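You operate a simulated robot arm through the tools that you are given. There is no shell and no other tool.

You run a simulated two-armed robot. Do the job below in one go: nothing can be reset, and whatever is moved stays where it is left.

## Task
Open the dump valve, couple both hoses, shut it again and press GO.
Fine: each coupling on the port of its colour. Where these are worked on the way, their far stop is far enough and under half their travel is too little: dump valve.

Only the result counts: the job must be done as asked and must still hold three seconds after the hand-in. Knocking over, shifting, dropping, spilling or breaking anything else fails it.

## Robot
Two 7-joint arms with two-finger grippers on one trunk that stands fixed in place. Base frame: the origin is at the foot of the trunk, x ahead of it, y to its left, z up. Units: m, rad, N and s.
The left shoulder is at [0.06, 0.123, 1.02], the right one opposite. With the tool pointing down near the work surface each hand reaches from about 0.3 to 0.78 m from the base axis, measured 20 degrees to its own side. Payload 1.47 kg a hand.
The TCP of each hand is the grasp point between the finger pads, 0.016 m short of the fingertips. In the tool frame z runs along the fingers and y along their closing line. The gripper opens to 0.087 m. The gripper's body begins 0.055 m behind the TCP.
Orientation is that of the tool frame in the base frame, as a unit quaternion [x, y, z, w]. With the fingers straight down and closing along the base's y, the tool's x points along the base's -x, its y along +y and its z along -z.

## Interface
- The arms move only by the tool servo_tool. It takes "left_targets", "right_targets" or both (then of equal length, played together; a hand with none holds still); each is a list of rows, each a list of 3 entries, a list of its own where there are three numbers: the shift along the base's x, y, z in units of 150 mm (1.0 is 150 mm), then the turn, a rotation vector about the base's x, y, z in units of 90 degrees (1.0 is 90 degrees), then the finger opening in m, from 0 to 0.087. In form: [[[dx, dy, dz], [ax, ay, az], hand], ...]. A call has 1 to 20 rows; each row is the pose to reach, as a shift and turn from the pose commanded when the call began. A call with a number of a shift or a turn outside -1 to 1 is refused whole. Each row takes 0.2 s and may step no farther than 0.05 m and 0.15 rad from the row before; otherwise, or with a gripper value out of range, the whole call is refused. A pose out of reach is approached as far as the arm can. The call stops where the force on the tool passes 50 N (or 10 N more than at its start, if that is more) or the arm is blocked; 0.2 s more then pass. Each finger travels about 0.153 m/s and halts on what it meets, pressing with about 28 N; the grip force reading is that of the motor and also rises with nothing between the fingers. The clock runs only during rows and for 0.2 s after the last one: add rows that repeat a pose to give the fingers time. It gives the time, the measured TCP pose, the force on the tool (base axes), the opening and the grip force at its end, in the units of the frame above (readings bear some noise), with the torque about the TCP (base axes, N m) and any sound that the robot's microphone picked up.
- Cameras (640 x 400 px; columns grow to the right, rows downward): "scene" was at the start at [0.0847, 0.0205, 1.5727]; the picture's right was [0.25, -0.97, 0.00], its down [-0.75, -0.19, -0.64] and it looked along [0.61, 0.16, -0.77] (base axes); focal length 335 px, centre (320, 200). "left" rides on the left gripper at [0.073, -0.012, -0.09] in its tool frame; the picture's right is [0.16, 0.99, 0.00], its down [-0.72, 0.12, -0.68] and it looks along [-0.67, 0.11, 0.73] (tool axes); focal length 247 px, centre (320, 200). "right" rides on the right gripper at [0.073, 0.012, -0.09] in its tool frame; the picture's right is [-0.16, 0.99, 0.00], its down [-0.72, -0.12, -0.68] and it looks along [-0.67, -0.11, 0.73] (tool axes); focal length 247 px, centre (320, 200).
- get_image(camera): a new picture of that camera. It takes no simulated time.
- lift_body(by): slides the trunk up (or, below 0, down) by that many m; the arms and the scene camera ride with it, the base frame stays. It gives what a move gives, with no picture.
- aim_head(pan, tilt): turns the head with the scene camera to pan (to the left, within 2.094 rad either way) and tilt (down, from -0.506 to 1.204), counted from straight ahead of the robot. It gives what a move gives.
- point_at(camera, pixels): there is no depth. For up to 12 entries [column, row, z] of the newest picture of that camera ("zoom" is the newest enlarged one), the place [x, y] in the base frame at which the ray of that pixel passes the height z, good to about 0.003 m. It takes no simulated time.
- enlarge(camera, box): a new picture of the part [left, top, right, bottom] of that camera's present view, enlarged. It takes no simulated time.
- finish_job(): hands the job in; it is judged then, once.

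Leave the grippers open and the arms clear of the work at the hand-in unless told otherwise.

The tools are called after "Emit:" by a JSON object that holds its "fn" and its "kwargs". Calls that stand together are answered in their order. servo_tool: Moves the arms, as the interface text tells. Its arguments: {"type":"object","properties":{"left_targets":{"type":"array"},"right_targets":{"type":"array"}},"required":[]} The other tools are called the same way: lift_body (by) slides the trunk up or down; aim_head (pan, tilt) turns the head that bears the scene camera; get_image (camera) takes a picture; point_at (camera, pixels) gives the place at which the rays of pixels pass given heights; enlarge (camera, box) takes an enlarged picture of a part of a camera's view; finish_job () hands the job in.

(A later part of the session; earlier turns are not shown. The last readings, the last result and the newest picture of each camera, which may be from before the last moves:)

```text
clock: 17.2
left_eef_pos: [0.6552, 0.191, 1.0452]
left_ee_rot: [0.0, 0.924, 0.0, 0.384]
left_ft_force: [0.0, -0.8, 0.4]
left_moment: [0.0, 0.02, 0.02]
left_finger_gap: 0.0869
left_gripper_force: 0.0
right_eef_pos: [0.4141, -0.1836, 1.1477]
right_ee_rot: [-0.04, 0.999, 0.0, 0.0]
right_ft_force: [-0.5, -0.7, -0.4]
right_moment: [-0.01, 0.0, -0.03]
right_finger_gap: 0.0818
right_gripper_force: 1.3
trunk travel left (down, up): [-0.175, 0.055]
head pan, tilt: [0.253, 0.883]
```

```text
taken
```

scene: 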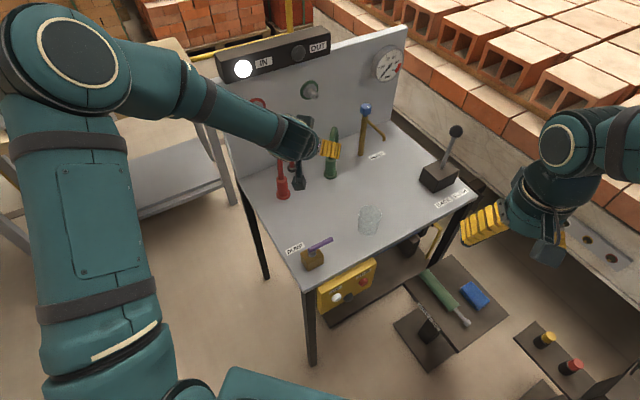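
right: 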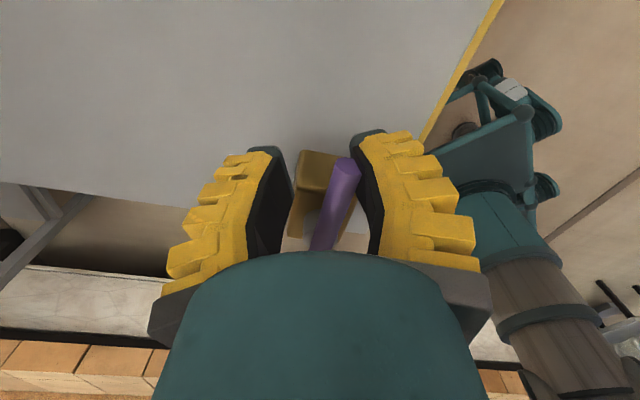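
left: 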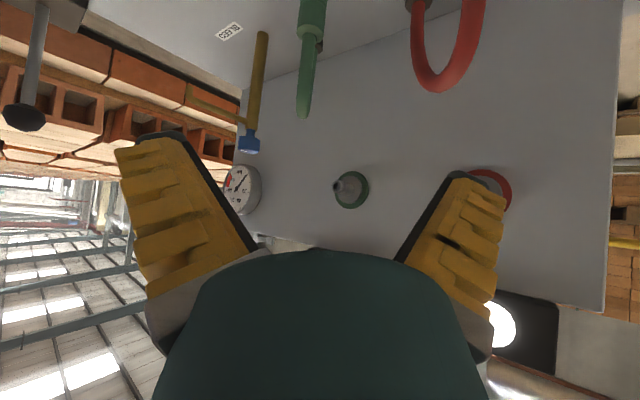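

The hand is well placed. I'll enlarge the green port and the green coupling in this left view to refine positions before going down.

Emit:
{"fn": "enlarge", "kwargs": {"camera": "left", "box": [310, 150, 410, 225]}}

Emit:
{"fn": "enlarge", "kwargs": {"camera": "left", "box": [220, 0, 420, 130]}}

Emit:
{"fn": "enlarge", "kwargs": {"camera": "scene", "box": [270, 110, 370, 200]}}

```text
5.33 times, centred on (360, 188) of left
```

zoom: 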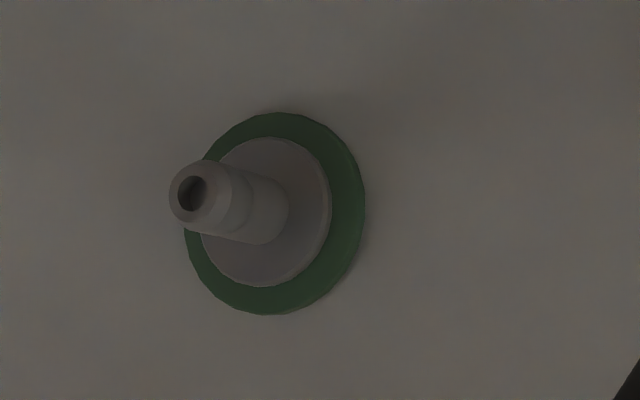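

```text
3.08 times, centred on (320, 65) of left
```

zoom: 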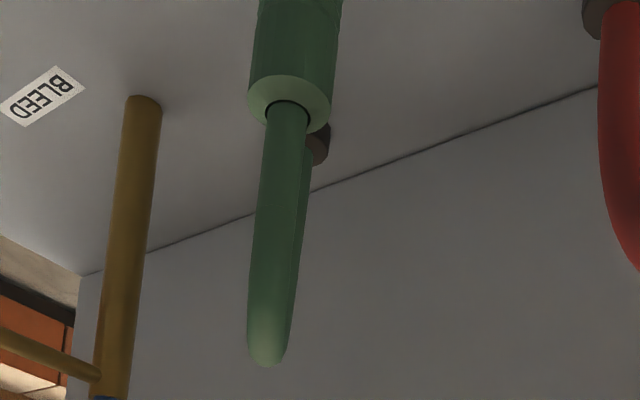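

```text
4.44 times, centred on (320, 155) of scene
```

zoom: 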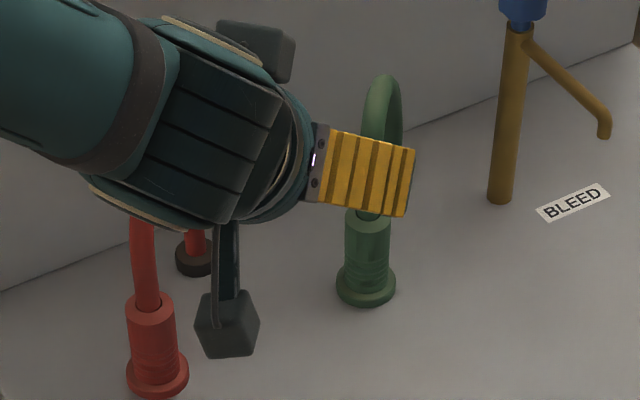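

The green coupling stands at about (0.824,0.177), with its top at z≈0.859 and its open flange down. My plan is to grip it from the robot's side with the tool pitched 45°, lift it, and turn it so the tool points along +x and the coupling's open end faces the panel. Before grasping, I'll test that final orientation in free air near the green port to be sure the arm can reach it.

Emit:
{"fn": "servo_tool", "kwargs": {"left_targets": [[[0.06, 0, 0], [0.0786, -0.0326, -0.0326], 0.087], [[0.12, 0, 0], [0.1573, -0.0652, -0.0652], 0.087], [[0.18, 0, 0], [0.2359, -0.0977, -0.0977], 0.087], [[0.24, 0, 0], [0.3146, -0.1303, -0.1303], 0.087], [[0.3, 0, 0], [0.3932, -0.1629, -0.1629], 0.087], [[0.36, 0, 0], [0.4719, -0.1955, -0.1955], 0.087], [[0.42, 0, 0], [0.5505, -0.228, -0.228], 0.087], [[0.48, 0, -0.02], [0.6291, -0.2606, -0.2606], 0.087], [[0.54, 0, -0.04], [0.7078, -0.2932, -0.2932], 0.087], [[0.6, 0, -0.06], [0.7864, -0.3258, -0.3258], 0.087], [[0.65, 0, -0.08], [0.8651, -0.3583, -0.3583], 0.087], [[0.7, 0, -0.107], [0.9437, -0.3909, -0.3909], 0.087], [[0.7, 0, -0.107], [0.9437, -0.3909, -0.3909], 0.087]]}}

Emit:
{"fn": "get_image", "kwargs": {"camera": "left"}}

Emit:
{"fn": "get_image", "kwargs": {"camera": "scene"}}

```text
clock: 20.0
left_eef_pos: [0.7468, 0.175, 1.0381]
left_ee_rot: [0.421, 0.684, 0.374, 0.463]
left_ft_force: [1.2, -1.6, -0.2]
left_moment: [-0.02, -0.02, 0.02]
left_finger_gap: 0.0868
left_gripper_force: 0.0
left hand out of reach, approached as far as the arm can: row 8, 9, 10, 11, 12, 13
right_eef_pos: [0.4201, -0.1849, 1.1444]
right_ee_rot: [-0.04, 0.999, 0.0, -0.003]
right_ft_force: [0.9, -1.3, -0.9]
right_moment: [-0.01, 0.08, -0.02]
right_finger_gap: 0.0814
right_gripper_force: 1.3
trunk travel left (down, up): [-0.175, 0.055]
head pan, tilt: [0.253, 0.883]
```

```text
taken
```

left: 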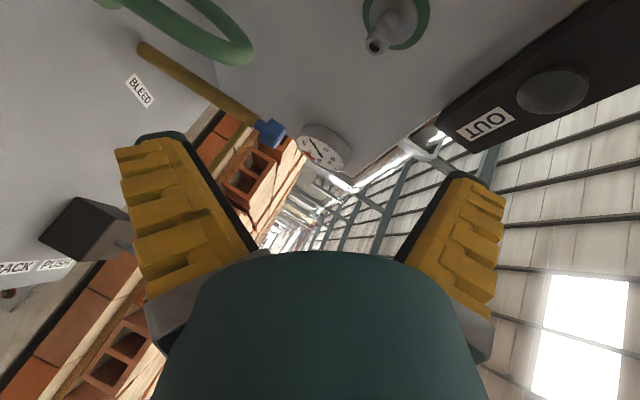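

```text
taken
```

scene: 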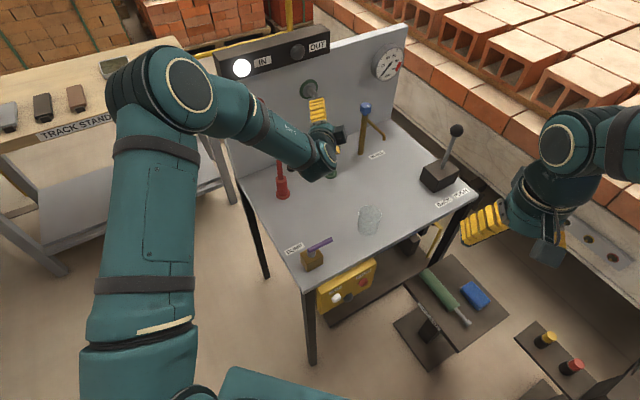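

The tool stopped about 28° short of horizontal, so the wrist can't pitch up far enough with the shoulder this high. I'll undo the turn and back off, then lower the trunk so the forearm lies flatter, and test again.

Emit:
{"fn": "servo_tool", "kwargs": {"left_targets": [[[-0.1, 0, 0.04], [-0.0786, 0.0326, 0.0326], 0.087], [[-0.2, 0, 0.08], [-0.1573, 0.0652, 0.0652], 0.087], [[-0.3, 0, 0.12], [-0.2359, 0.0977, 0.0977], 0.087], [[-0.4, 0, 0.16], [-0.3146, 0.1303, 0.1303], 0.087], [[-0.5, 0, 0.2], [-0.3932, 0.1629, 0.1629], 0.087], [[-0.6, 0, 0.24], [-0.4719, 0.1955, 0.1955], 0.087], [[-0.7, 0, 0.28], [-0.5505, 0.228, 0.228], 0.087], [[-0.75, 0, 0.32], [-0.6291, 0.2606, 0.2606], 0.087], [[-0.8, 0, 0.36], [-0.7078, 0.2932, 0.2932], 0.087], [[-0.8, 0, 0.4], [-0.7864, 0.3258, 0.3258], 0.087], [[-0.8, 0, 0.4], [-0.8651, 0.3583, 0.3583], 0.087], [[-0.8, 0, 0.4], [-0.9437, 0.3909, 0.3909], 0.087], [[-0.8, 0, 0.4], [-0.9437, 0.3909, 0.3909], 0.087]]}}

Emit:
{"fn": "get_image", "kwargs": {"camera": "scene"}}

```text
clock: 22.8
left_eef_pos: [0.6206, 0.1766, 1.0995]
left_ee_rot: [-0.113, 0.931, -0.191, 0.29]
left_ft_force: [-0.7, 0.1, 0.4]
left_moment: [0.02, -0.01, 0.0]
left_finger_gap: 0.087
left_gripper_force: 0.1
right_eef_pos: [0.4144, -0.1833, 1.1473]
right_ee_rot: [-0.04, 0.999, 0.001, 0.0]
right_ft_force: [0.5, -0.5, 0.2]
right_moment: [-0.01, 0.04, 0.02]
right_finger_gap: 0.0819
right_gripper_force: 1.4
trunk travel left (down, up): [-0.175, 0.055]
head pan, tilt: [0.253, 0.883]
```

```text
taken
```

scene: 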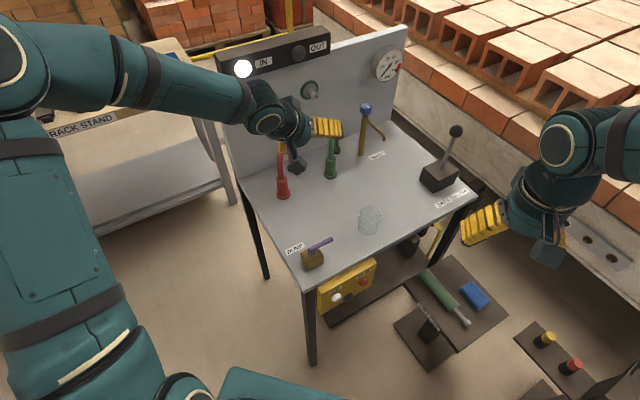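

The commanded pose had been clamped to what the arm reached, so the reverse turn overshot. I'll re-square the hand to the 45° pitched pose with a corrective turn, then lower the trunk by 0.12.

Emit:
{"fn": "servo_tool", "kwargs": {"left_targets": [[[0.0, 0.02, 0], [0.0706, -0.0284, -0.01], 0.087], [[0.0, 0.04, 0], [0.1412, -0.0568, -0.0201], 0.087], [[0.0, 0.06, 0], [0.2119, -0.0852, -0.0301], 0.087], [[0.0, 0.08, 0], [0.2825, -0.1136, -0.0402], 0.087], [[0.0, 0.08, 0], [0.2825, -0.1136, -0.0402], 0.087]]}}

Emit:
{"fn": "lift_body", "kwargs": {"by": -0.12}}

Emit:
{"fn": "get_image", "kwargs": {"camera": "scene"}}

```text
clock: 24.0
left_eef_pos: [0.6199, 0.1886, 1.1]
left_ee_rot: [0.0, 0.923, 0.001, 0.384]
left_ft_force: [-0.1, 0.3, 0.3]
left_moment: [-0.03, -0.01, 0.01]
left_finger_gap: 0.087
left_gripper_force: 0.1
right_eef_pos: [0.4154, -0.1839, 1.1458]
right_ee_rot: [-0.04, 0.999, 0.0, -0.001]
right_ft_force: [1.3, -0.2, 0.0]
right_moment: [0.04, 0.0, -0.02]
right_finger_gap: 0.0817
right_gripper_force: 1.1
trunk travel left (down, up): [-0.175, 0.055]
head pan, tilt: [0.253, 0.883]
```

```text
clock: 25.5
left_eef_pos: [0.6196, 0.1886, 0.9786]
left_ee_rot: [0.001, 0.923, 0.0, 0.384]
left_ft_force: [0.3, 0.8, 0.5]
left_moment: [0.0, 0.02, 0.02]
left_finger_gap: 0.0868
left_gripper_force: 0.1
right_eef_pos: [0.4143, -0.185, 1.0269]
right_ee_rot: [-0.04, 0.999, 0.0, -0.001]
right_ft_force: [0.0, 0.4, 0.4]
right_moment: [0.01, 0.02, 0.01]
right_finger_gap: 0.0817
right_gripper_force: 0.8
trunk travel left (down, up): [-0.055, 0.175]
head pan, tilt: [0.253, 0.883]
```

```text
taken
```

scene: 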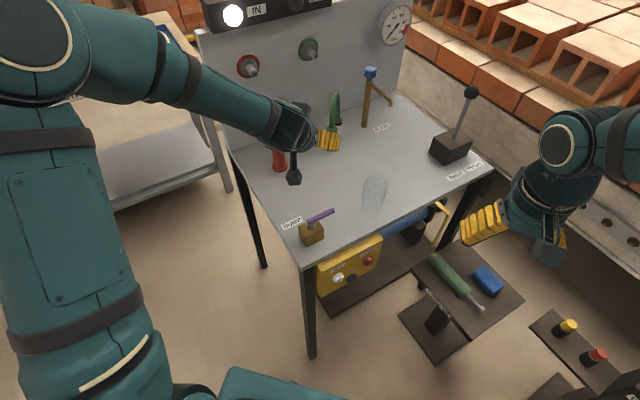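

The trunk is lowered and the hand is square. Testing the tool-forward orientation again, ending at about (0.755,0.19,1.03).

Emit:
{"fn": "servo_tool", "kwargs": {"left_targets": [[[0.08, 0, 0.06], [0.0786, -0.0326, -0.0326], 0.087], [[0.16, 0, 0.12], [0.1573, -0.0652, -0.0652], 0.087], [[0.24, 0, 0.18], [0.2359, -0.0977, -0.0977], 0.087], [[0.32, 0, 0.24], [0.3146, -0.1303, -0.1303], 0.087], [[0.4, 0, 0.3], [0.3932, -0.1629, -0.1629], 0.087], [[0.48, 0, 0.333], [0.4719, -0.1955, -0.1955], 0.087], [[0.56, 0, 0.333], [0.5505, -0.228, -0.228], 0.087], [[0.64, 0, 0.333], [0.6291, -0.2606, -0.2606], 0.087], [[0.72, 0, 0.333], [0.7078, -0.2932, -0.2932], 0.087], [[0.8, 0, 0.333], [0.7864, -0.3258, -0.3258], 0.087], [[0.86, 0, 0.333], [0.8651, -0.3583, -0.3583], 0.087], [[0.9, 0, 0.333], [0.9437, -0.3909, -0.3909], 0.087], [[0.9, 0, 0.333], [0.9437, -0.3909, -0.3909], 0.087]]}}

Emit:
{"fn": "get_image", "kwargs": {"camera": "left"}}

Emit:
{"fn": "get_image", "kwargs": {"camera": "scene"}}

```text
clock: 28.3
left_eef_pos: [0.7375, 0.1731, 1.0532]
left_ee_rot: [0.446, 0.615, 0.412, 0.503]
left_ft_force: [-0.1, 0.2, -0.6]
left_moment: [0.01, 0.0, -0.02]
left_finger_gap: 0.0871
left_gripper_force: 0.1
left hand out of reach, approached as far as the arm can: row 10, 11, 12, 13
right_eef_pos: [0.4146, -0.1832, 1.0278]
right_ee_rot: [-0.042, 0.999, 0.0, 0.0]
right_ft_force: [0.0, 0.2, 0.7]
right_moment: [-0.03, -0.03, 0.02]
right_finger_gap: 0.0818
right_gripper_force: 1.6
trunk travel left (down, up): [-0.055, 0.175]
head pan, tilt: [0.253, 0.883]
```

```text
taken
```

left: 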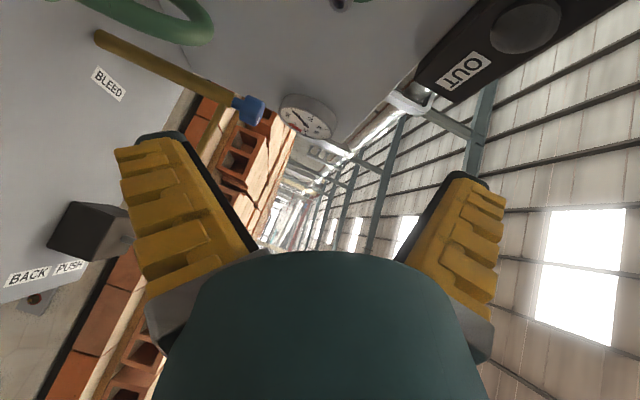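

```text
taken
```

scene: 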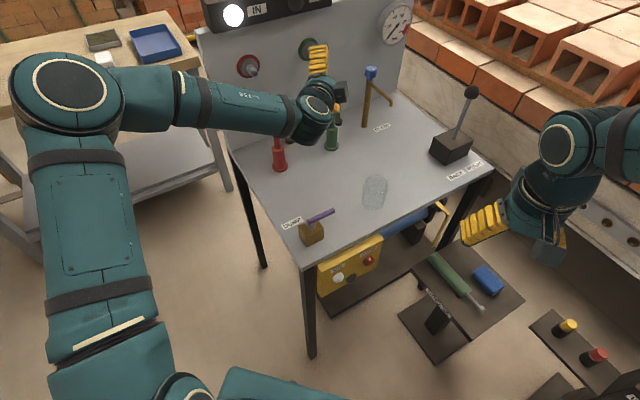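

Better (about 18° short now instead of 28°), but still limited. I'll probe which direction the limit lies in, starting with a pure roll of about 15° around the tool's own axis (0.986,0.058,−0.154).

Emit:
{"fn": "servo_tool", "kwargs": {"left_targets": [[[0, 0, 0], [0.08, 0.005, -0.0125], 0.087], [[0, 0, 0], [0.16, 0.01, -0.025], 0.087], [[0, 0, 0], [0.16, 0.01, -0.025], 0.087]]}}

```text
clock: 29.1
left_eef_pos: [0.7382, 0.1738, 1.0523]
left_ee_rot: [0.521, 0.553, 0.473, 0.446]
left_ft_force: [0.0, 0.1, -0.3]
left_moment: [0.04, 0.01, -0.03]
left_finger_gap: 0.0871
left_gripper_force: 0.2
right_eef_pos: [0.414, -0.1844, 1.0274]
right_ee_rot: [-0.04, 0.999, 0.0, 0.0]
right_ft_force: [0.6, 0.4, 0.9]
right_moment: [0.02, -0.01, 0.04]
right_finger_gap: 0.0818
right_gripper_force: 1.5
trunk travel left (down, up): [-0.055, 0.175]
head pan, tilt: [0.253, 0.883]
```

Roll is free; only the upward pitch is limited. So I'll use a final pose with the tool pitched about 20° down and more roll. The coupling axis can still be exactly along the panel normal. I'm testing that pose at the pre-insertion spot for green, about (0.848,0.193,1.018).

Emit:
{"fn": "servo_tool", "kwargs": {"left_targets": [[[0.18, 0.03, -0.05], [0.0576, 0.0363, -0.0139], 0.087], [[0.36, 0.06, -0.11], [0.1152, 0.0726, -0.0278], 0.087], [[0.54, 0.09, -0.17], [0.1728, 0.1089, -0.0417], 0.087], [[0.733, 0.127, -0.227], [0.2304, 0.1452, -0.0556], 0.087], [[0.733, 0.127, -0.227], [0.2304, 0.1452, -0.0556], 0.087]]}}

Emit:
{"fn": "get_image", "kwargs": {"camera": "left"}}

Emit:
{"fn": "get_image", "kwargs": {"camera": "scene"}}

```text
clock: 30.3
left_eef_pos: [0.847, 0.1923, 1.0184]
left_ee_rot: [0.666, 0.483, 0.482, 0.3]
left_ft_force: [0.6, 0.6, -0.4]
left_moment: [0.0, -0.04, 0.0]
left_finger_gap: 0.0867
left_gripper_force: 0.1
right_eef_pos: [0.4149, -0.1838, 1.0268]
right_ee_rot: [-0.041, 0.999, 0.0, 0.0]
right_ft_force: [-0.1, -0.1, -0.5]
right_moment: [-0.02, -0.01, -0.01]
right_finger_gap: 0.0818
right_gripper_force: 1.5
trunk travel left (down, up): [-0.055, 0.175]
head pan, tilt: [0.253, 0.883]
```

```text
taken
```

left: 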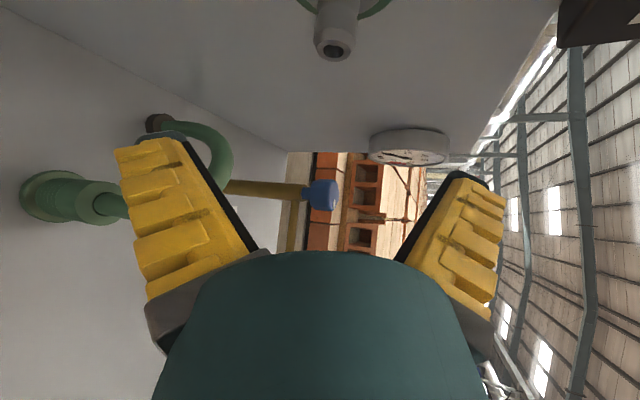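

```text
taken
```

scene: 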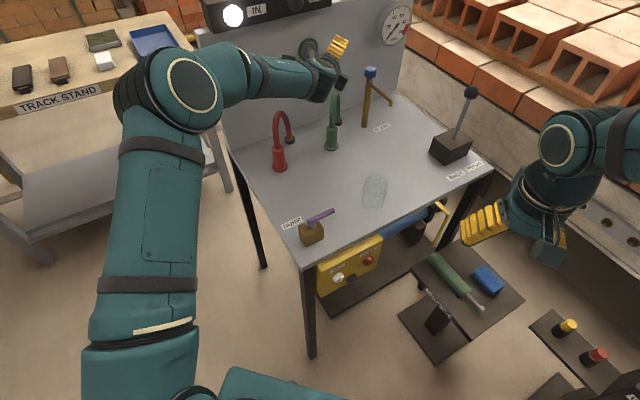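

Reached exactly with no limit. This camera view also shows the green nipple close up at (336,45), so I'll enlarge it to refine its position.

Emit:
{"fn": "enlarge", "kwargs": {"camera": "left", "box": [280, 0, 400, 75]}}

Emit:
{"fn": "enlarge", "kwargs": {"camera": "scene", "box": [230, 0, 360, 90]}}

```text
5.33 times, centred on (340, 38) of left
```

zoom: 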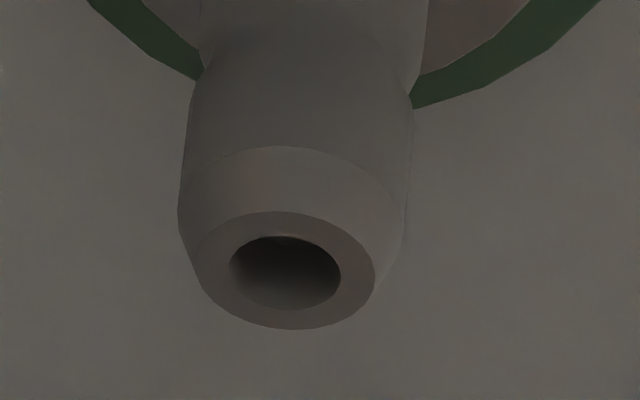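

```text
4.44 times, centred on (295, 45) of scene
```

zoom: 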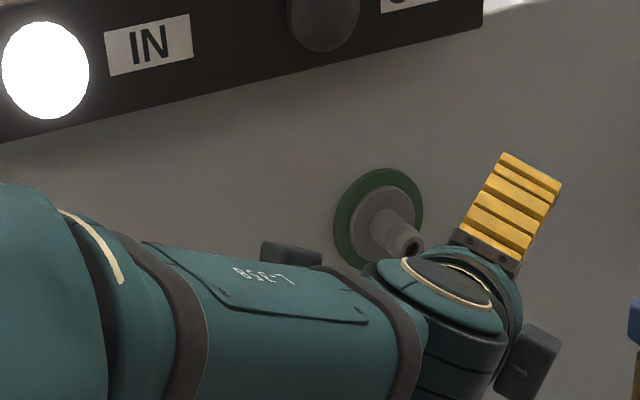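

The nipple tip comes out at u≈0.4645 along the panel, z≈1.016. I'll check that the fully seated depth is reachable by advancing the empty, open hand 0.058 m along the panel normal (the fingers pass either side of the nipple), then back off.

Emit:
{"fn": "servo_tool", "kwargs": {"left_targets": [[[0.09, 0.09, 0], [0, 0, 0], 0.087], [[0.18, 0.18, 0], [0, 0, 0], 0.087], [[0.273, 0.273, 0], [0, 0, 0], 0.087], [[0.273, 0.273, 0], [0, 0, 0], 0.087]]}}

Emit:
{"fn": "get_image", "kwargs": {"camera": "scene"}}

Emit:
{"fn": "get_image", "kwargs": {"camera": "left"}}

```text
clock: 31.3
left_eef_pos: [0.8881, 0.2326, 1.0191]
left_ee_rot: [0.666, 0.483, 0.483, 0.299]
left_ft_force: [-0.5, 0.1, 0.6]
left_moment: [0.04, 0.01, 0.0]
left_finger_gap: 0.0868
left_gripper_force: 0.1
right_eef_pos: [0.4156, -0.1844, 1.0274]
right_ee_rot: [-0.04, 0.999, 0.0, 0.0]
right_ft_force: [-0.3, 0.6, 0.7]
right_moment: [0.04, 0.0, 0.02]
right_finger_gap: 0.082
right_gripper_force: 0.9
trunk travel left (down, up): [-0.055, 0.175]
head pan, tilt: [0.253, 0.883]
```

```text
taken
```

scene: 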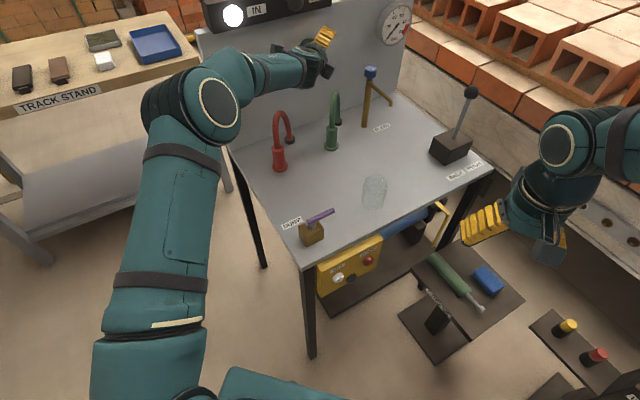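

```text
taken
```

left: 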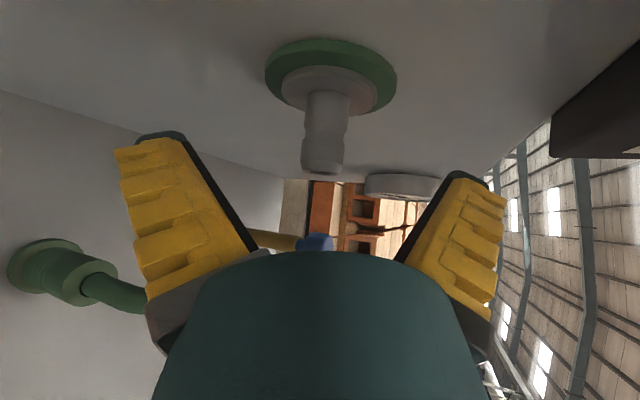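

The seated depth is reachable, and the nipple axis lines up in this view with where the gripped coupling's axis would be (from (331,85) to (322,165)). From here the left camera also looks almost straight down on the green coupling at left, so I'll measure its position from this viewpoint.

Emit:
{"fn": "enlarge", "kwargs": {"camera": "left", "box": [0, 215, 160, 325]}}

Emit:
{"fn": "enlarge", "kwargs": {"camera": "scene", "box": [255, 85, 365, 180]}}

```text
3.64 times, centred on (80, 270) of left
```

zoom: 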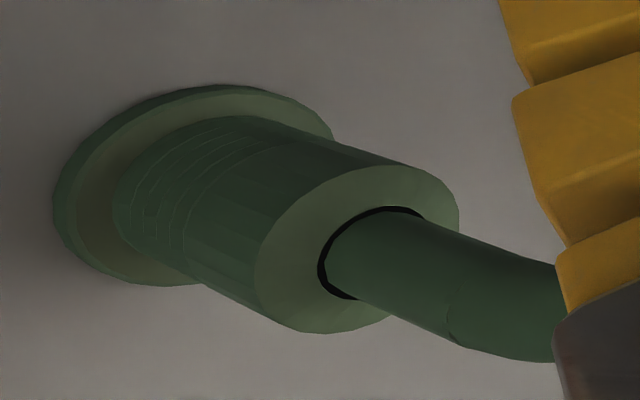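

```text
4.21 times, centred on (310, 132) of scene
```

zoom: 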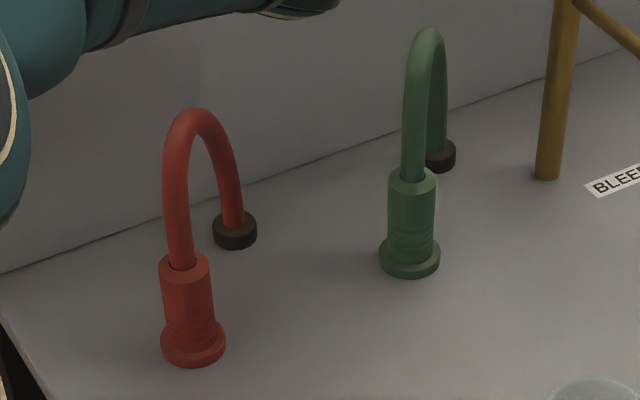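

All estimates agree: the green coupling is at (0.825,0.179) and the red at (0.7045,0.297). I'll withdraw from the port and turn back to the 45° pitched grasp pose.

Emit:
{"fn": "servo_tool", "kwargs": {"left_targets": [[[-0.165, -0.165, 0], [0, 0, 0], 0.087], [[-0.33, -0.33, 0], [0, 0, 0], 0.087], [[-0.6, -0.35, 0.1], [0, 0, 0], 0.087], [[-0.85, -0.37, 0.2], [0, 0, 0], 0.087], [[-1.0, -0.38, 0.25], [0, 0, 0], 0.087], [[-1.0, -0.38, 0.25], [0, 0, 0], 0.087]]}}

Emit:
{"fn": "servo_tool", "kwargs": {"left_targets": [[[-0.05, 0, 0], [-0.0751, 0.0099, 0.0461], 0.087], [[-0.1, 0, 0], [-0.1502, 0.0198, 0.0923], 0.087], [[-0.15, 0, 0], [-0.2253, 0.0297, 0.1384], 0.087], [[-0.2, 0, 0], [-0.3005, 0.0395, 0.1845], 0.087], [[-0.25, 0, 0], [-0.3756, 0.0494, 0.2306], 0.087], [[-0.3, 0, 0], [-0.4507, 0.0593, 0.2768], 0.087], [[-0.33, 0, 0], [-0.5258, 0.0692, 0.3229], 0.087], [[-0.33, 0, 0], [-0.5258, 0.0692, 0.3229], 0.087]]}}

Emit:
{"fn": "servo_tool", "kwargs": {"left_targets": [[[0, 0, 0], [-0.0751, 0.0099, 0.0461], 0.087], [[0, 0, 0], [-0.1502, 0.0198, 0.0923], 0.087], [[0, 0, 0], [-0.2253, 0.0297, 0.1384], 0.087], [[0, 0, 0], [-0.3005, 0.0395, 0.1845], 0.087], [[0, 0, 0], [-0.3756, 0.0494, 0.2306], 0.087], [[0, 0, 0], [-0.4507, 0.0593, 0.2768], 0.087], [[0, 0, 0], [-0.5258, 0.0692, 0.3229], 0.087], [[0, 0, 0], [-0.5258, 0.0692, 0.3229], 0.087]]}}

```text
clock: 32.7
left_eef_pos: [0.7382, 0.1753, 1.0558]
left_ee_rot: [0.666, 0.483, 0.483, 0.299]
left_ft_force: [-0.3, 0.2, 0.3]
left_moment: [-0.02, -0.03, 0.02]
left_finger_gap: 0.0872
left_gripper_force: 0.1
right_eef_pos: [0.416, -0.1843, 1.0268]
right_ee_rot: [-0.041, 0.999, 0.001, -0.001]
right_ft_force: [1.0, -0.3, -0.2]
right_moment: [0.0, -0.02, 0.04]
right_finger_gap: 0.0818
right_gripper_force: 1.2
trunk travel left (down, up): [-0.055, 0.175]
head pan, tilt: [0.253, 0.883]
```

```text
clock: 34.5
left_eef_pos: [0.6892, 0.1778, 1.0575]
left_ee_rot: [0.377, 0.797, 0.272, 0.386]
left_ft_force: [0.5, 0.6, 1.3]
left_moment: [0.01, 0.01, -0.01]
left_finger_gap: 0.0872
left_gripper_force: 0.1
right_eef_pos: [0.4145, -0.184, 1.0271]
right_ee_rot: [-0.041, 0.999, 0.0, -0.001]
right_ft_force: [-0.5, 0.7, -0.6]
right_moment: [-0.01, 0.01, -0.01]
right_finger_gap: 0.0816
right_gripper_force: 1.8
trunk travel left (down, up): [-0.055, 0.175]
head pan, tilt: [0.253, 0.883]
```

```text
clock: 36.3
left_eef_pos: [0.6888, 0.1766, 1.0566]
left_ee_rot: [-0.002, 0.924, 0.0, 0.382]
left_ft_force: [0.1, 0.1, -0.4]
left_moment: [0.01, -0.04, 0.02]
left_finger_gap: 0.0872
left_gripper_force: 0.0
right_eef_pos: [0.4156, -0.1852, 1.0257]
right_ee_rot: [-0.04, 0.999, 0.0, 0.0]
right_ft_force: [-0.1, 0.5, -0.5]
right_moment: [0.01, 0.01, -0.03]
right_finger_gap: 0.082
right_gripper_force: 1.7
trunk travel left (down, up): [-0.055, 0.175]
head pan, tilt: [0.253, 0.883]
```

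All as planned, back in the 45° pose. Now to the pre-grasp point, about 0.13 m back along the approach line from the green coupling.

Emit:
{"fn": "servo_tool", "kwargs": {"left_targets": [[[0.06, 0.004, -0.22], [0, 0, 0], 0.087], [[0.13, 0.008, -0.44], [0, 0, 0], 0.087], [[0.21, 0.012, -0.66], [0, 0, 0], 0.087], [[0.295, 0.016, -0.884], [0, 0, 0], 0.087], [[0.295, 0.016, -0.884], [0, 0, 0], 0.087]]}}

Emit:
{"fn": "get_image", "kwargs": {"camera": "left"}}

Emit:
{"fn": "get_image", "kwargs": {"camera": "scene"}}

```text
clock: 37.5
left_eef_pos: [0.7318, 0.1801, 0.9254]
left_ee_rot: [0.001, 0.924, 0.0, 0.383]
left_ft_force: [-0.1, -0.1, 0.3]
left_moment: [0.0, 0.01, 0.01]
left_finger_gap: 0.087
left_gripper_force: 0.1
right_eef_pos: [0.4153, -0.1847, 1.0272]
right_ee_rot: [-0.039, 0.999, 0.0, 0.0]
right_ft_force: [-0.4, -0.9, 0.0]
right_moment: [-0.01, -0.01, 0.01]
right_finger_gap: 0.082
right_gripper_force: 0.5
trunk travel left (down, up): [-0.055, 0.175]
head pan, tilt: [0.253, 0.883]
```

```text
taken
```

left: 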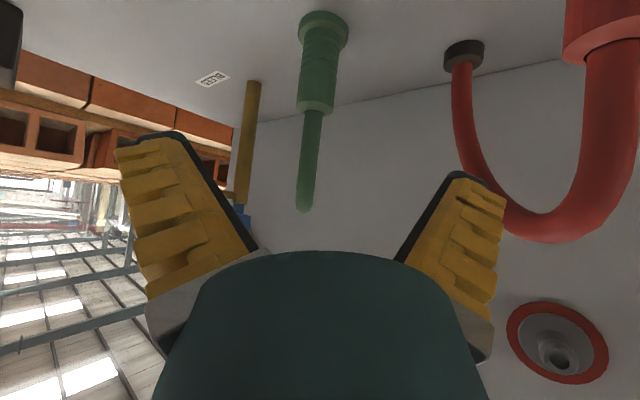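

```text
taken
```

scene: 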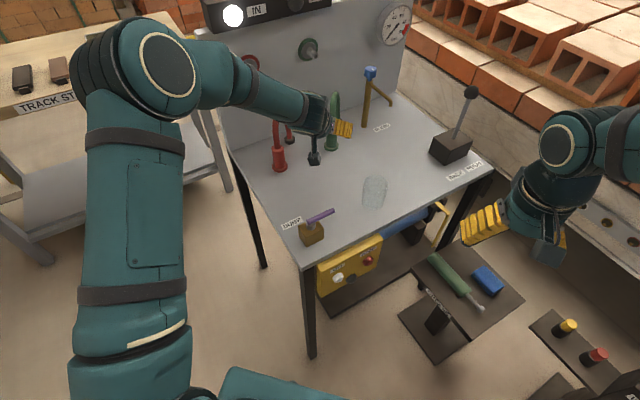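

The green coupling is centred between the fingers (at column ~318). I'll advance 0.13 m along the tool axis so the pads come around its upper body.

Emit:
{"fn": "servo_tool", "kwargs": {"left_targets": [[[0.16, -0.005, -0.16], [0, 0, 0], 0.087], [[0.32, -0.01, -0.32], [0, 0, 0], 0.087], [[0.48, -0.015, -0.48], [0, 0, 0], 0.087], [[0.58, -0.017, -0.58], [0, 0, 0], 0.087], [[0.621, -0.017, -0.623], [0, 0, 0], 0.087], [[0.621, -0.017, -0.623], [0, 0, 0], 0.087]]}}

Emit:
{"fn": "get_image", "kwargs": {"camera": "left"}}

Emit:
{"fn": "enlarge", "kwargs": {"camera": "scene", "box": [255, 70, 395, 180]}}

```text
clock: 38.9
left_eef_pos: [0.8245, 0.1765, 0.8305]
left_ee_rot: [0.0, 0.924, -0.001, 0.383]
left_ft_force: [1.3, 0.2, -0.1]
left_moment: [0.0, 0.0, 0.0]
left_finger_gap: 0.0868
left_gripper_force: 0.1
right_eef_pos: [0.4147, -0.1837, 1.028]
right_ee_rot: [-0.04, 0.999, 0.0, 0.0]
right_ft_force: [0.7, -0.3, 0.0]
right_moment: [-0.02, 0.02, -0.05]
right_finger_gap: 0.0816
right_gripper_force: 1.6
trunk travel left (down, up): [-0.055, 0.175]
head pan, tilt: [0.253, 0.883]
```

```text
taken
```

left: 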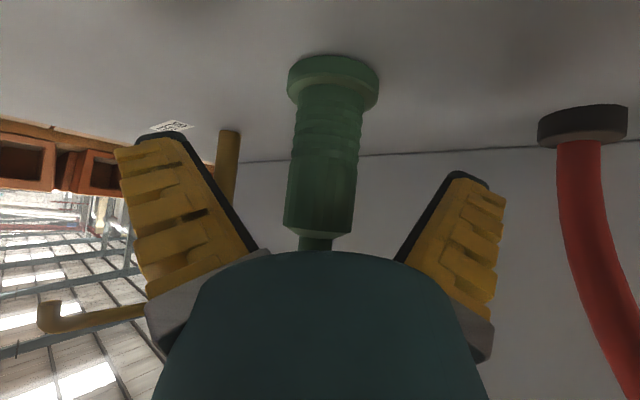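

```text
3.64 times, centred on (325, 125) of scene
```

zoom: 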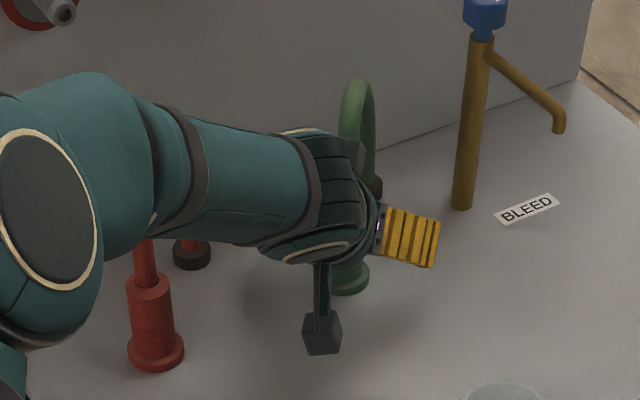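

The coupling sits squarely between the pads, its image axis matching the tool geometry. Closing the fingers on it.

Emit:
{"fn": "servo_tool", "kwargs": {"left_targets": [[[0, 0, 0], [0, 0, 0], 0.05], [[0, 0, 0], [0, 0, 0], 0.03], [[0, 0, 0], [0, 0, 0], 0.01], [[0, 0, 0], [0, 0, 0], 0.0], [[0, 0, 0], [0, 0, 0], 0.0]]}}

Emit:
{"fn": "get_image", "kwargs": {"camera": "left"}}

```text
clock: 40.1
left_eef_pos: [0.8249, 0.1764, 0.8314]
left_ee_rot: [0.0, 0.924, 0.0, 0.383]
left_ft_force: [-1.5, 0.4, 4.5]
left_moment: [0.01, 0.1, 0.0]
left_finger_gap: 0.0249
left_gripper_force: 28.1
right_eef_pos: [0.4145, -0.184, 1.0273]
right_ee_rot: [-0.04, 0.999, 0.001, 0.001]
right_ft_force: [-0.2, 0.0, 0.7]
right_moment: [-0.05, 0.0, 0.01]
right_finger_gap: 0.0819
right_gripper_force: 0.9
trunk travel left (down, up): [-0.055, 0.175]
head pan, tilt: [0.253, 0.883]
```

```text
taken
```

left: 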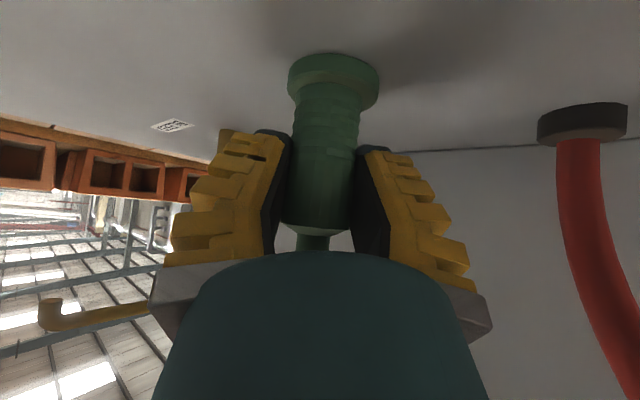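

The grip is firm (28 N, gap 0.025). I'll lift straight up 0.05 m and check that the coupling comes along.

Emit:
{"fn": "servo_tool", "kwargs": {"left_targets": [[[0, 0, 0.1], [0, 0, 0], 0.0], [[0, 0, 0.2], [0, 0, 0], 0.0], [[0, 0, 0.333], [0, 0, 0], 0.0], [[0, 0, 0.333], [0, 0, 0], 0.0]]}}

Emit:
{"fn": "get_image", "kwargs": {"camera": "left"}}

Emit:
{"fn": "get_image", "kwargs": {"camera": "scene"}}

```text
clock: 41.1
left_eef_pos: [0.8262, 0.1764, 0.8814]
left_ee_rot: [0.0, 0.924, 0.0, 0.383]
left_ft_force: [0.0, 1.2, -1.5]
left_moment: [0.0, -0.02, -0.02]
left_finger_gap: 0.024
left_gripper_force: 28.2
right_eef_pos: [0.4152, -0.1836, 1.0262]
right_ee_rot: [-0.04, 0.999, 0.0, 0.0]
right_ft_force: [-0.5, 0.1, -0.4]
right_moment: [-0.01, 0.02, -0.02]
right_finger_gap: 0.0817
right_gripper_force: 0.8
trunk travel left (down, up): [-0.055, 0.175]
head pan, tilt: [0.253, 0.883]
```

```text
taken
```

left: 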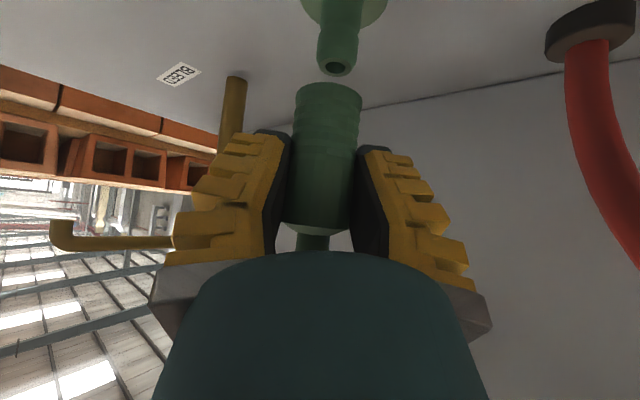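

```text
taken
```

scene: 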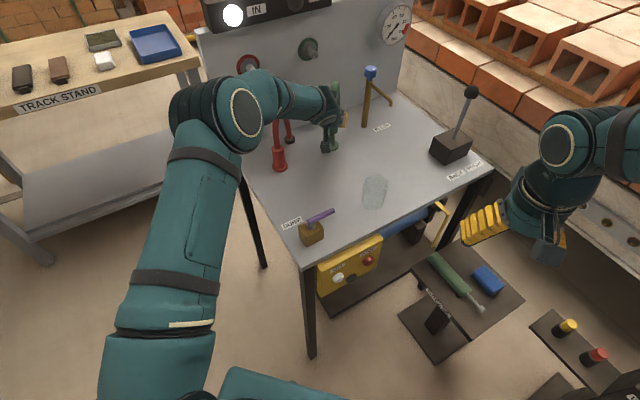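

The coupling came off its parking stub, so the flange was only the holder. Its open end is about 0.037 m beyond the grip point. I'll lift clear of the stub, then do the first half of the turn at a slightly retracted point.

Emit:
{"fn": "servo_tool", "kwargs": {"left_targets": [[[0, 0, 0.2], [0, 0, 0], 0.0], [[0, 0, 0.4], [0, 0, 0], 0.0], [[-0.05, -0.01, 0.5], [0.0751, -0.0099, -0.0461], 0.0], [[-0.1, -0.02, 0.58], [0.1502, -0.0198, -0.0923], 0.0], [[-0.15, -0.03, 0.64], [0.2253, -0.0297, -0.1384], 0.0], [[-0.2, -0.035, 0.68], [0.3005, -0.0395, -0.1845], 0.0], [[-0.25, -0.04, 0.72], [0.3756, -0.0494, -0.2306], 0.0], [[-0.27, -0.04, 0.76], [0.4507, -0.0593, -0.2768], 0.0], [[-0.27, -0.04, 0.8], [0.5258, -0.0692, -0.3229], 0.0], [[-0.27, -0.04, 0.8], [0.5258, -0.0692, -0.3229], 0.0]]}}

Emit:
{"fn": "get_image", "kwargs": {"camera": "left"}}

Emit:
{"fn": "get_image", "kwargs": {"camera": "scene"}}

```text
clock: 43.3
left_eef_pos: [0.7856, 0.1702, 1.0008]
left_ee_rot: [0.378, 0.796, 0.273, 0.386]
left_ft_force: [-0.5, 0.0, -2.7]
left_moment: [0.04, 0.02, 0.0]
left_finger_gap: 0.0236
left_gripper_force: 28.0
right_eef_pos: [0.4143, -0.1849, 1.0268]
right_ee_rot: [-0.04, 0.999, 0.0, 0.0]
right_ft_force: [-0.8, -0.2, 0.2]
right_moment: [0.0, -0.02, 0.02]
right_finger_gap: 0.0817
right_gripper_force: 0.9
trunk travel left (down, up): [-0.055, 0.175]
head pan, tilt: [0.253, 0.883]
```

```text
taken
```

left: 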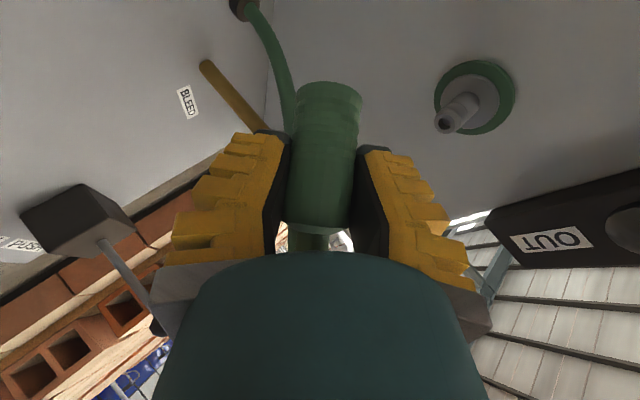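

```text
taken
```

scene: 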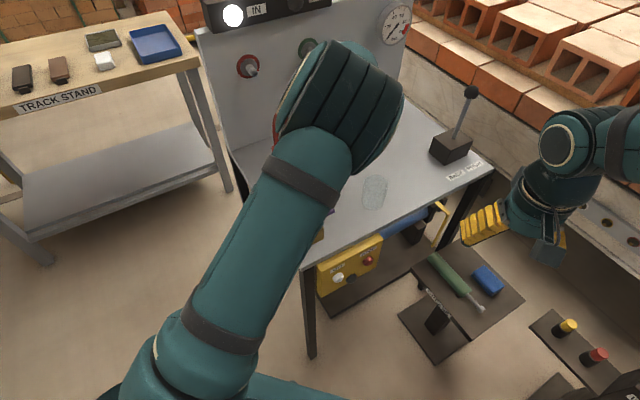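

The coupling is firmly held and its end is turning toward the panel. I'll complete the second half of the turn, stopping short of the nipple at about (0.835,0.180,1.019).

Emit:
{"fn": "servo_tool", "kwargs": {"left_targets": [[[0.04, 0.01, 0.02], [0.0751, -0.0099, -0.0461], 0.0], [[0.08, 0.02, 0.04], [0.1502, -0.0198, -0.0923], 0.0], [[0.13, 0.03, 0.06], [0.2253, -0.0297, -0.1384], 0.0], [[0.18, 0.04, 0.08], [0.3005, -0.0395, -0.1845], 0.0], [[0.23, 0.05, 0.1], [0.3756, -0.0494, -0.2306], 0.0], [[0.28, 0.06, 0.12], [0.4507, -0.0593, -0.2768], 0.0], [[0.329, 0.065, 0.121], [0.5258, -0.0692, -0.3229], 0.0], [[0.329, 0.065, 0.121], [0.5258, -0.0692, -0.3229], 0.0]]}}

Emit:
{"fn": "get_image", "kwargs": {"camera": "left"}}

Emit:
{"fn": "get_image", "kwargs": {"camera": "scene"}}

```text
clock: 45.1
left_eef_pos: [0.8339, 0.1808, 1.0194]
left_ee_rot: [0.666, 0.483, 0.483, 0.3]
left_ft_force: [0.1, 0.5, -1.6]
left_moment: [0.01, -0.02, 0.02]
left_finger_gap: 0.0236
left_gripper_force: 28.1
right_eef_pos: [0.4155, -0.1846, 1.0274]
right_ee_rot: [-0.04, 0.999, 0.0, 0.0]
right_ft_force: [0.4, -0.5, -0.2]
right_moment: [-0.02, 0.0, 0.01]
right_finger_gap: 0.0817
right_gripper_force: 1.0
trunk travel left (down, up): [-0.055, 0.175]
head pan, tilt: [0.253, 0.883]
```

```text
taken
```

left: 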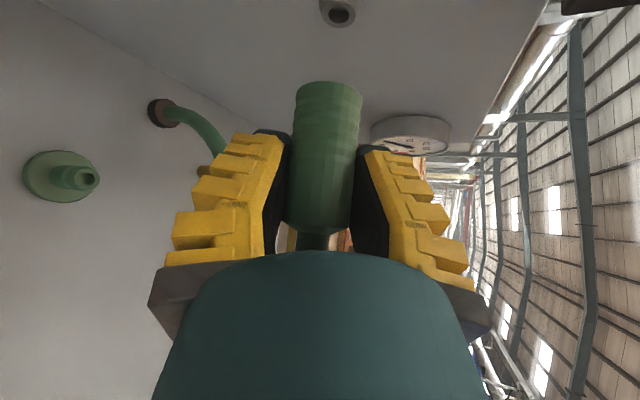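

```text
taken
```

scene: 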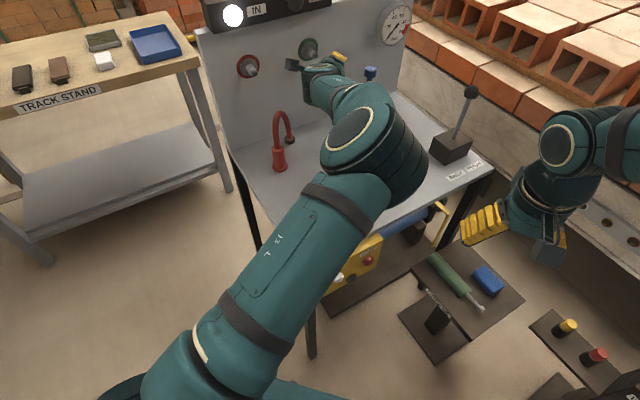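

The coupling axis and the nipple look aligned: the tip hole at (340,12) is exactly where I'd predict for an aligned coupling. I'll zoom in to check the coupling's own tilt and end centre.

Emit:
{"fn": "enlarge", "kwargs": {"camera": "left", "box": [240, 0, 420, 112]}}

Emit:
{"fn": "enlarge", "kwargs": {"camera": "left", "box": [240, 70, 420, 260]}}

Emit:
{"fn": "enlarge", "kwargs": {"camera": "scene", "box": [270, 25, 370, 95]}}

```text
3.56 times, centred on (330, 56) of left
```

zoom: 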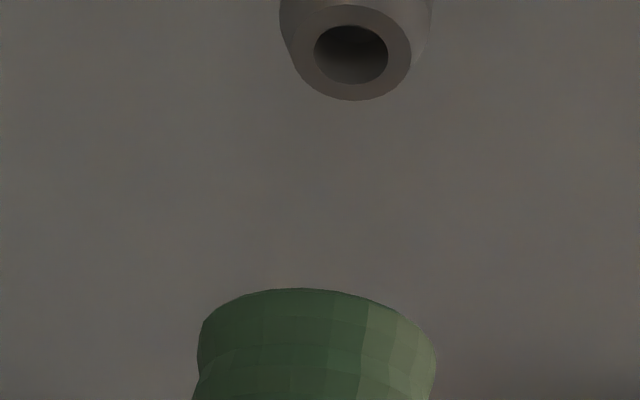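

```text
2.11 times, centred on (330, 165) of left
```

zoom: 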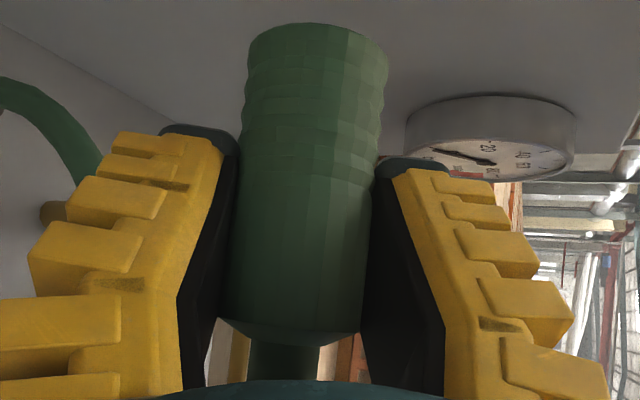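

```text
5.71 times, centred on (320, 60) of scene
```

zoom: 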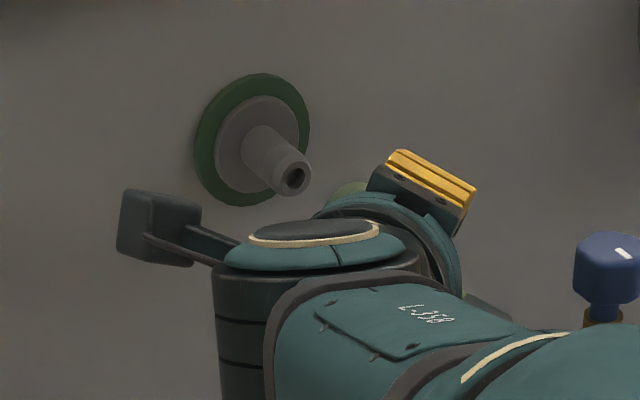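

Coupling tilt is within about half a millimetre across the view, and its open end is ~0.041 m ahead of the grip point. I'll advance to just short of the nipple tip (TCP at v≈0.752) and look again.

Emit:
{"fn": "servo_tool", "kwargs": {"left_targets": [[[0.09, 0.08, 0], [0, 0, 0], 0.0], [[0.17, 0.157, -0.003], [0, 0, 0], 0.0], [[0.17, 0.157, -0.003], [0, 0, 0], 0.0]]}}

Emit:
{"fn": "enlarge", "kwargs": {"camera": "left", "box": [250, 20, 410, 120]}}

Emit:
{"fn": "enlarge", "kwargs": {"camera": "scene", "box": [280, 25, 380, 95]}}

```text
clock: 45.9
left_eef_pos: [0.8597, 0.2036, 1.0175]
left_ee_rot: [0.666, 0.484, 0.482, 0.298]
left_ft_force: [0.6, -0.6, -1.2]
left_moment: [-0.02, -0.04, -0.02]
left_finger_gap: 0.0237
left_gripper_force: 27.2
right_eef_pos: [0.4143, -0.1842, 1.0271]
right_ee_rot: [-0.04, 0.999, -0.001, 0.001]
right_ft_force: [-1.1, 0.0, -0.5]
right_moment: [0.01, 0.01, 0.01]
right_finger_gap: 0.0817
right_gripper_force: 0.9
trunk travel left (down, up): [-0.055, 0.175]
head pan, tilt: [0.253, 0.883]
```

```text
4.00 times, centred on (330, 70) of left
```

zoom: 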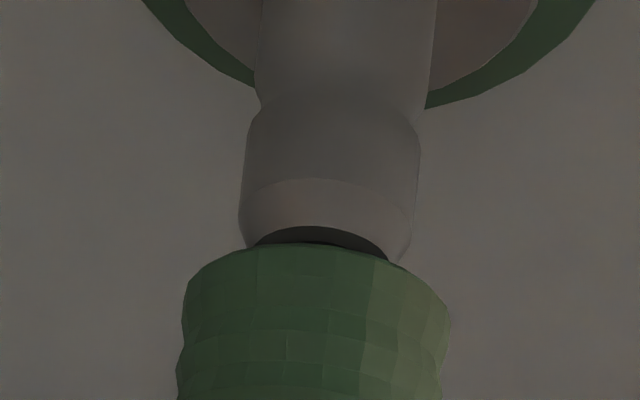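

```text
5.71 times, centred on (330, 60) of scene
```

zoom: 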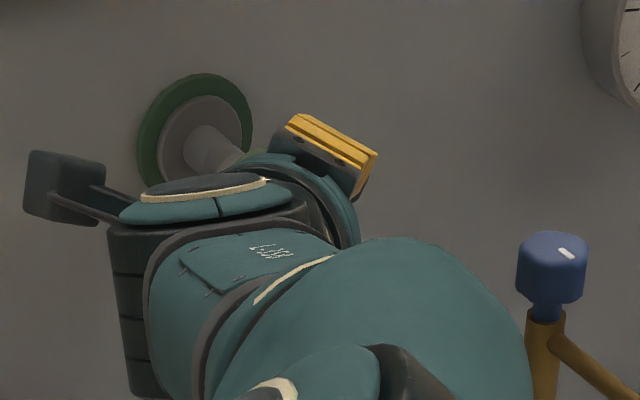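

The nipple axis and the coupling axis are within about 0.5 mm in this view, with the coupling rim just below the tip. I'll advance 0.015 m along the panel normal in small steps and watch the force.

Emit:
{"fn": "servo_tool", "kwargs": {"left_targets": [[[0.0236, 0.0236, 0], [0, 0, 0], 0.0], [[0.0471, 0.0471, 0], [0, 0, 0], 0.0], [[0.0707, 0.0707, 0], [0, 0, 0], 0.0], [[0.0707, 0.0707, 0], [0, 0, 0], 0.0]]}}

Emit:
{"fn": "enlarge", "kwargs": {"camera": "left", "box": [250, 20, 410, 120]}}

```text
clock: 46.9
left_eef_pos: [0.87, 0.2106, 1.0189]
left_ee_rot: [0.666, 0.483, 0.483, 0.3]
left_ft_force: [-8.3, -14.1, -3.7]
left_moment: [-0.05, 0.02, -0.04]
left_finger_gap: 0.0256
left_gripper_force: 28.5
right_eef_pos: [0.4149, -0.1846, 1.0275]
right_ee_rot: [-0.04, 0.999, 0.001, 0.0]
right_ft_force: [0.3, 0.1, -0.9]
right_moment: [0.02, 0.0, 0.02]
right_finger_gap: 0.0817
right_gripper_force: 1.1
trunk travel left (down, up): [-0.055, 0.175]
head pan, tilt: [0.253, 0.883]
```

```text
4.00 times, centred on (330, 70) of left
```

zoom: 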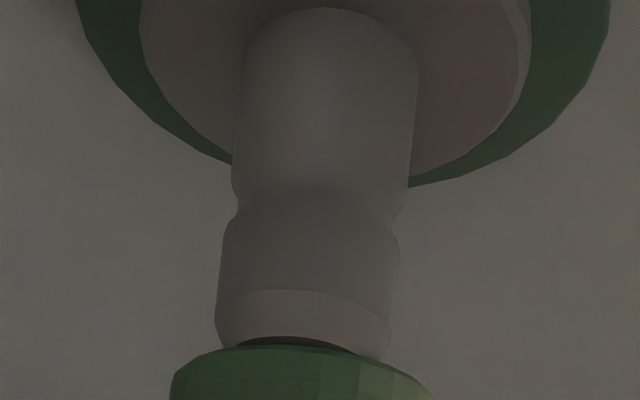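

Contact: about 16 N against the push, with a sideways part (+t, −z), and the coupling slid back roughly 10 mm in the fingers. The nipple is pushing it along the camera's viewing direction, so the coupling is off by a few mm toward +t/−z. I'll back off 0.015 m and look.

Emit:
{"fn": "servo_tool", "kwargs": {"left_targets": [[[-0.0354, -0.0354, 0], [0, 0, 0], 0.0], [[-0.0707, -0.0707, 0], [0, 0, 0], 0.0], [[-0.0707, -0.0707, 0], [0, 0, 0], 0.0]]}}

Emit:
{"fn": "get_image", "kwargs": {"camera": "left"}}

Emit:
{"fn": "enlarge", "kwargs": {"camera": "left", "box": [240, 70, 420, 260]}}

Emit:
{"fn": "enlarge", "kwargs": {"camera": "scene", "box": [280, 25, 380, 95]}}

```text
clock: 47.7
left_eef_pos: [0.8602, 0.2039, 1.0176]
left_ee_rot: [0.666, 0.484, 0.483, 0.299]
left_ft_force: [0.1, -0.8, -1.8]
left_moment: [0.03, 0.0, -0.02]
left_finger_gap: 0.0239
left_gripper_force: 28.3
right_eef_pos: [0.4151, -0.1836, 1.0277]
right_ee_rot: [-0.04, 0.999, 0.0, 0.0]
right_ft_force: [-0.4, 0.6, 0.1]
right_moment: [-0.01, 0.03, -0.01]
right_finger_gap: 0.0815
right_gripper_force: 1.5
trunk travel left (down, up): [-0.055, 0.175]
head pan, tilt: [0.253, 0.883]
```

```text
taken
```

left: 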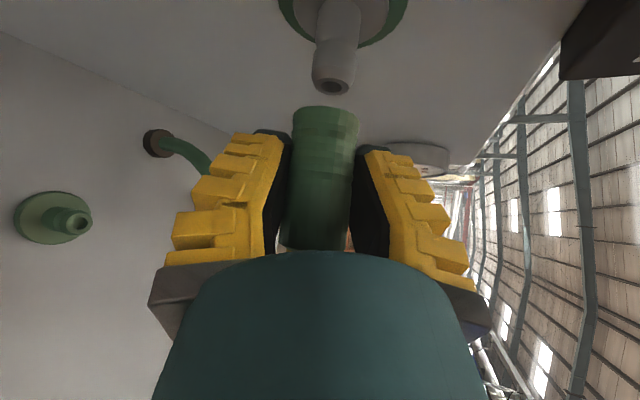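

```text
2.11 times, centred on (330, 165) of left
```

zoom: 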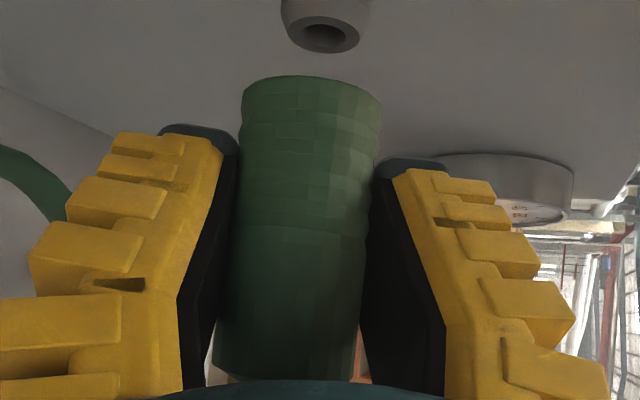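

```text
5.71 times, centred on (330, 60) of scene
```

zoom: 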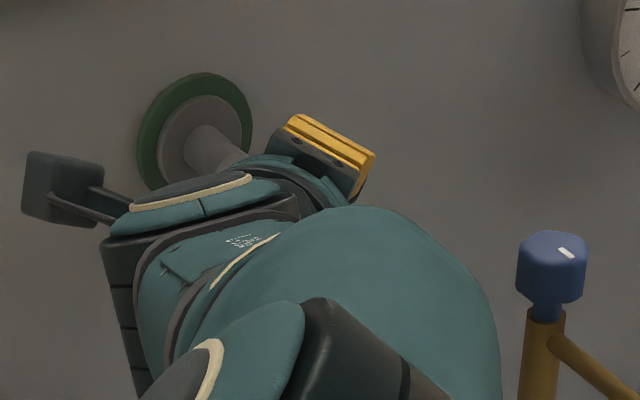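

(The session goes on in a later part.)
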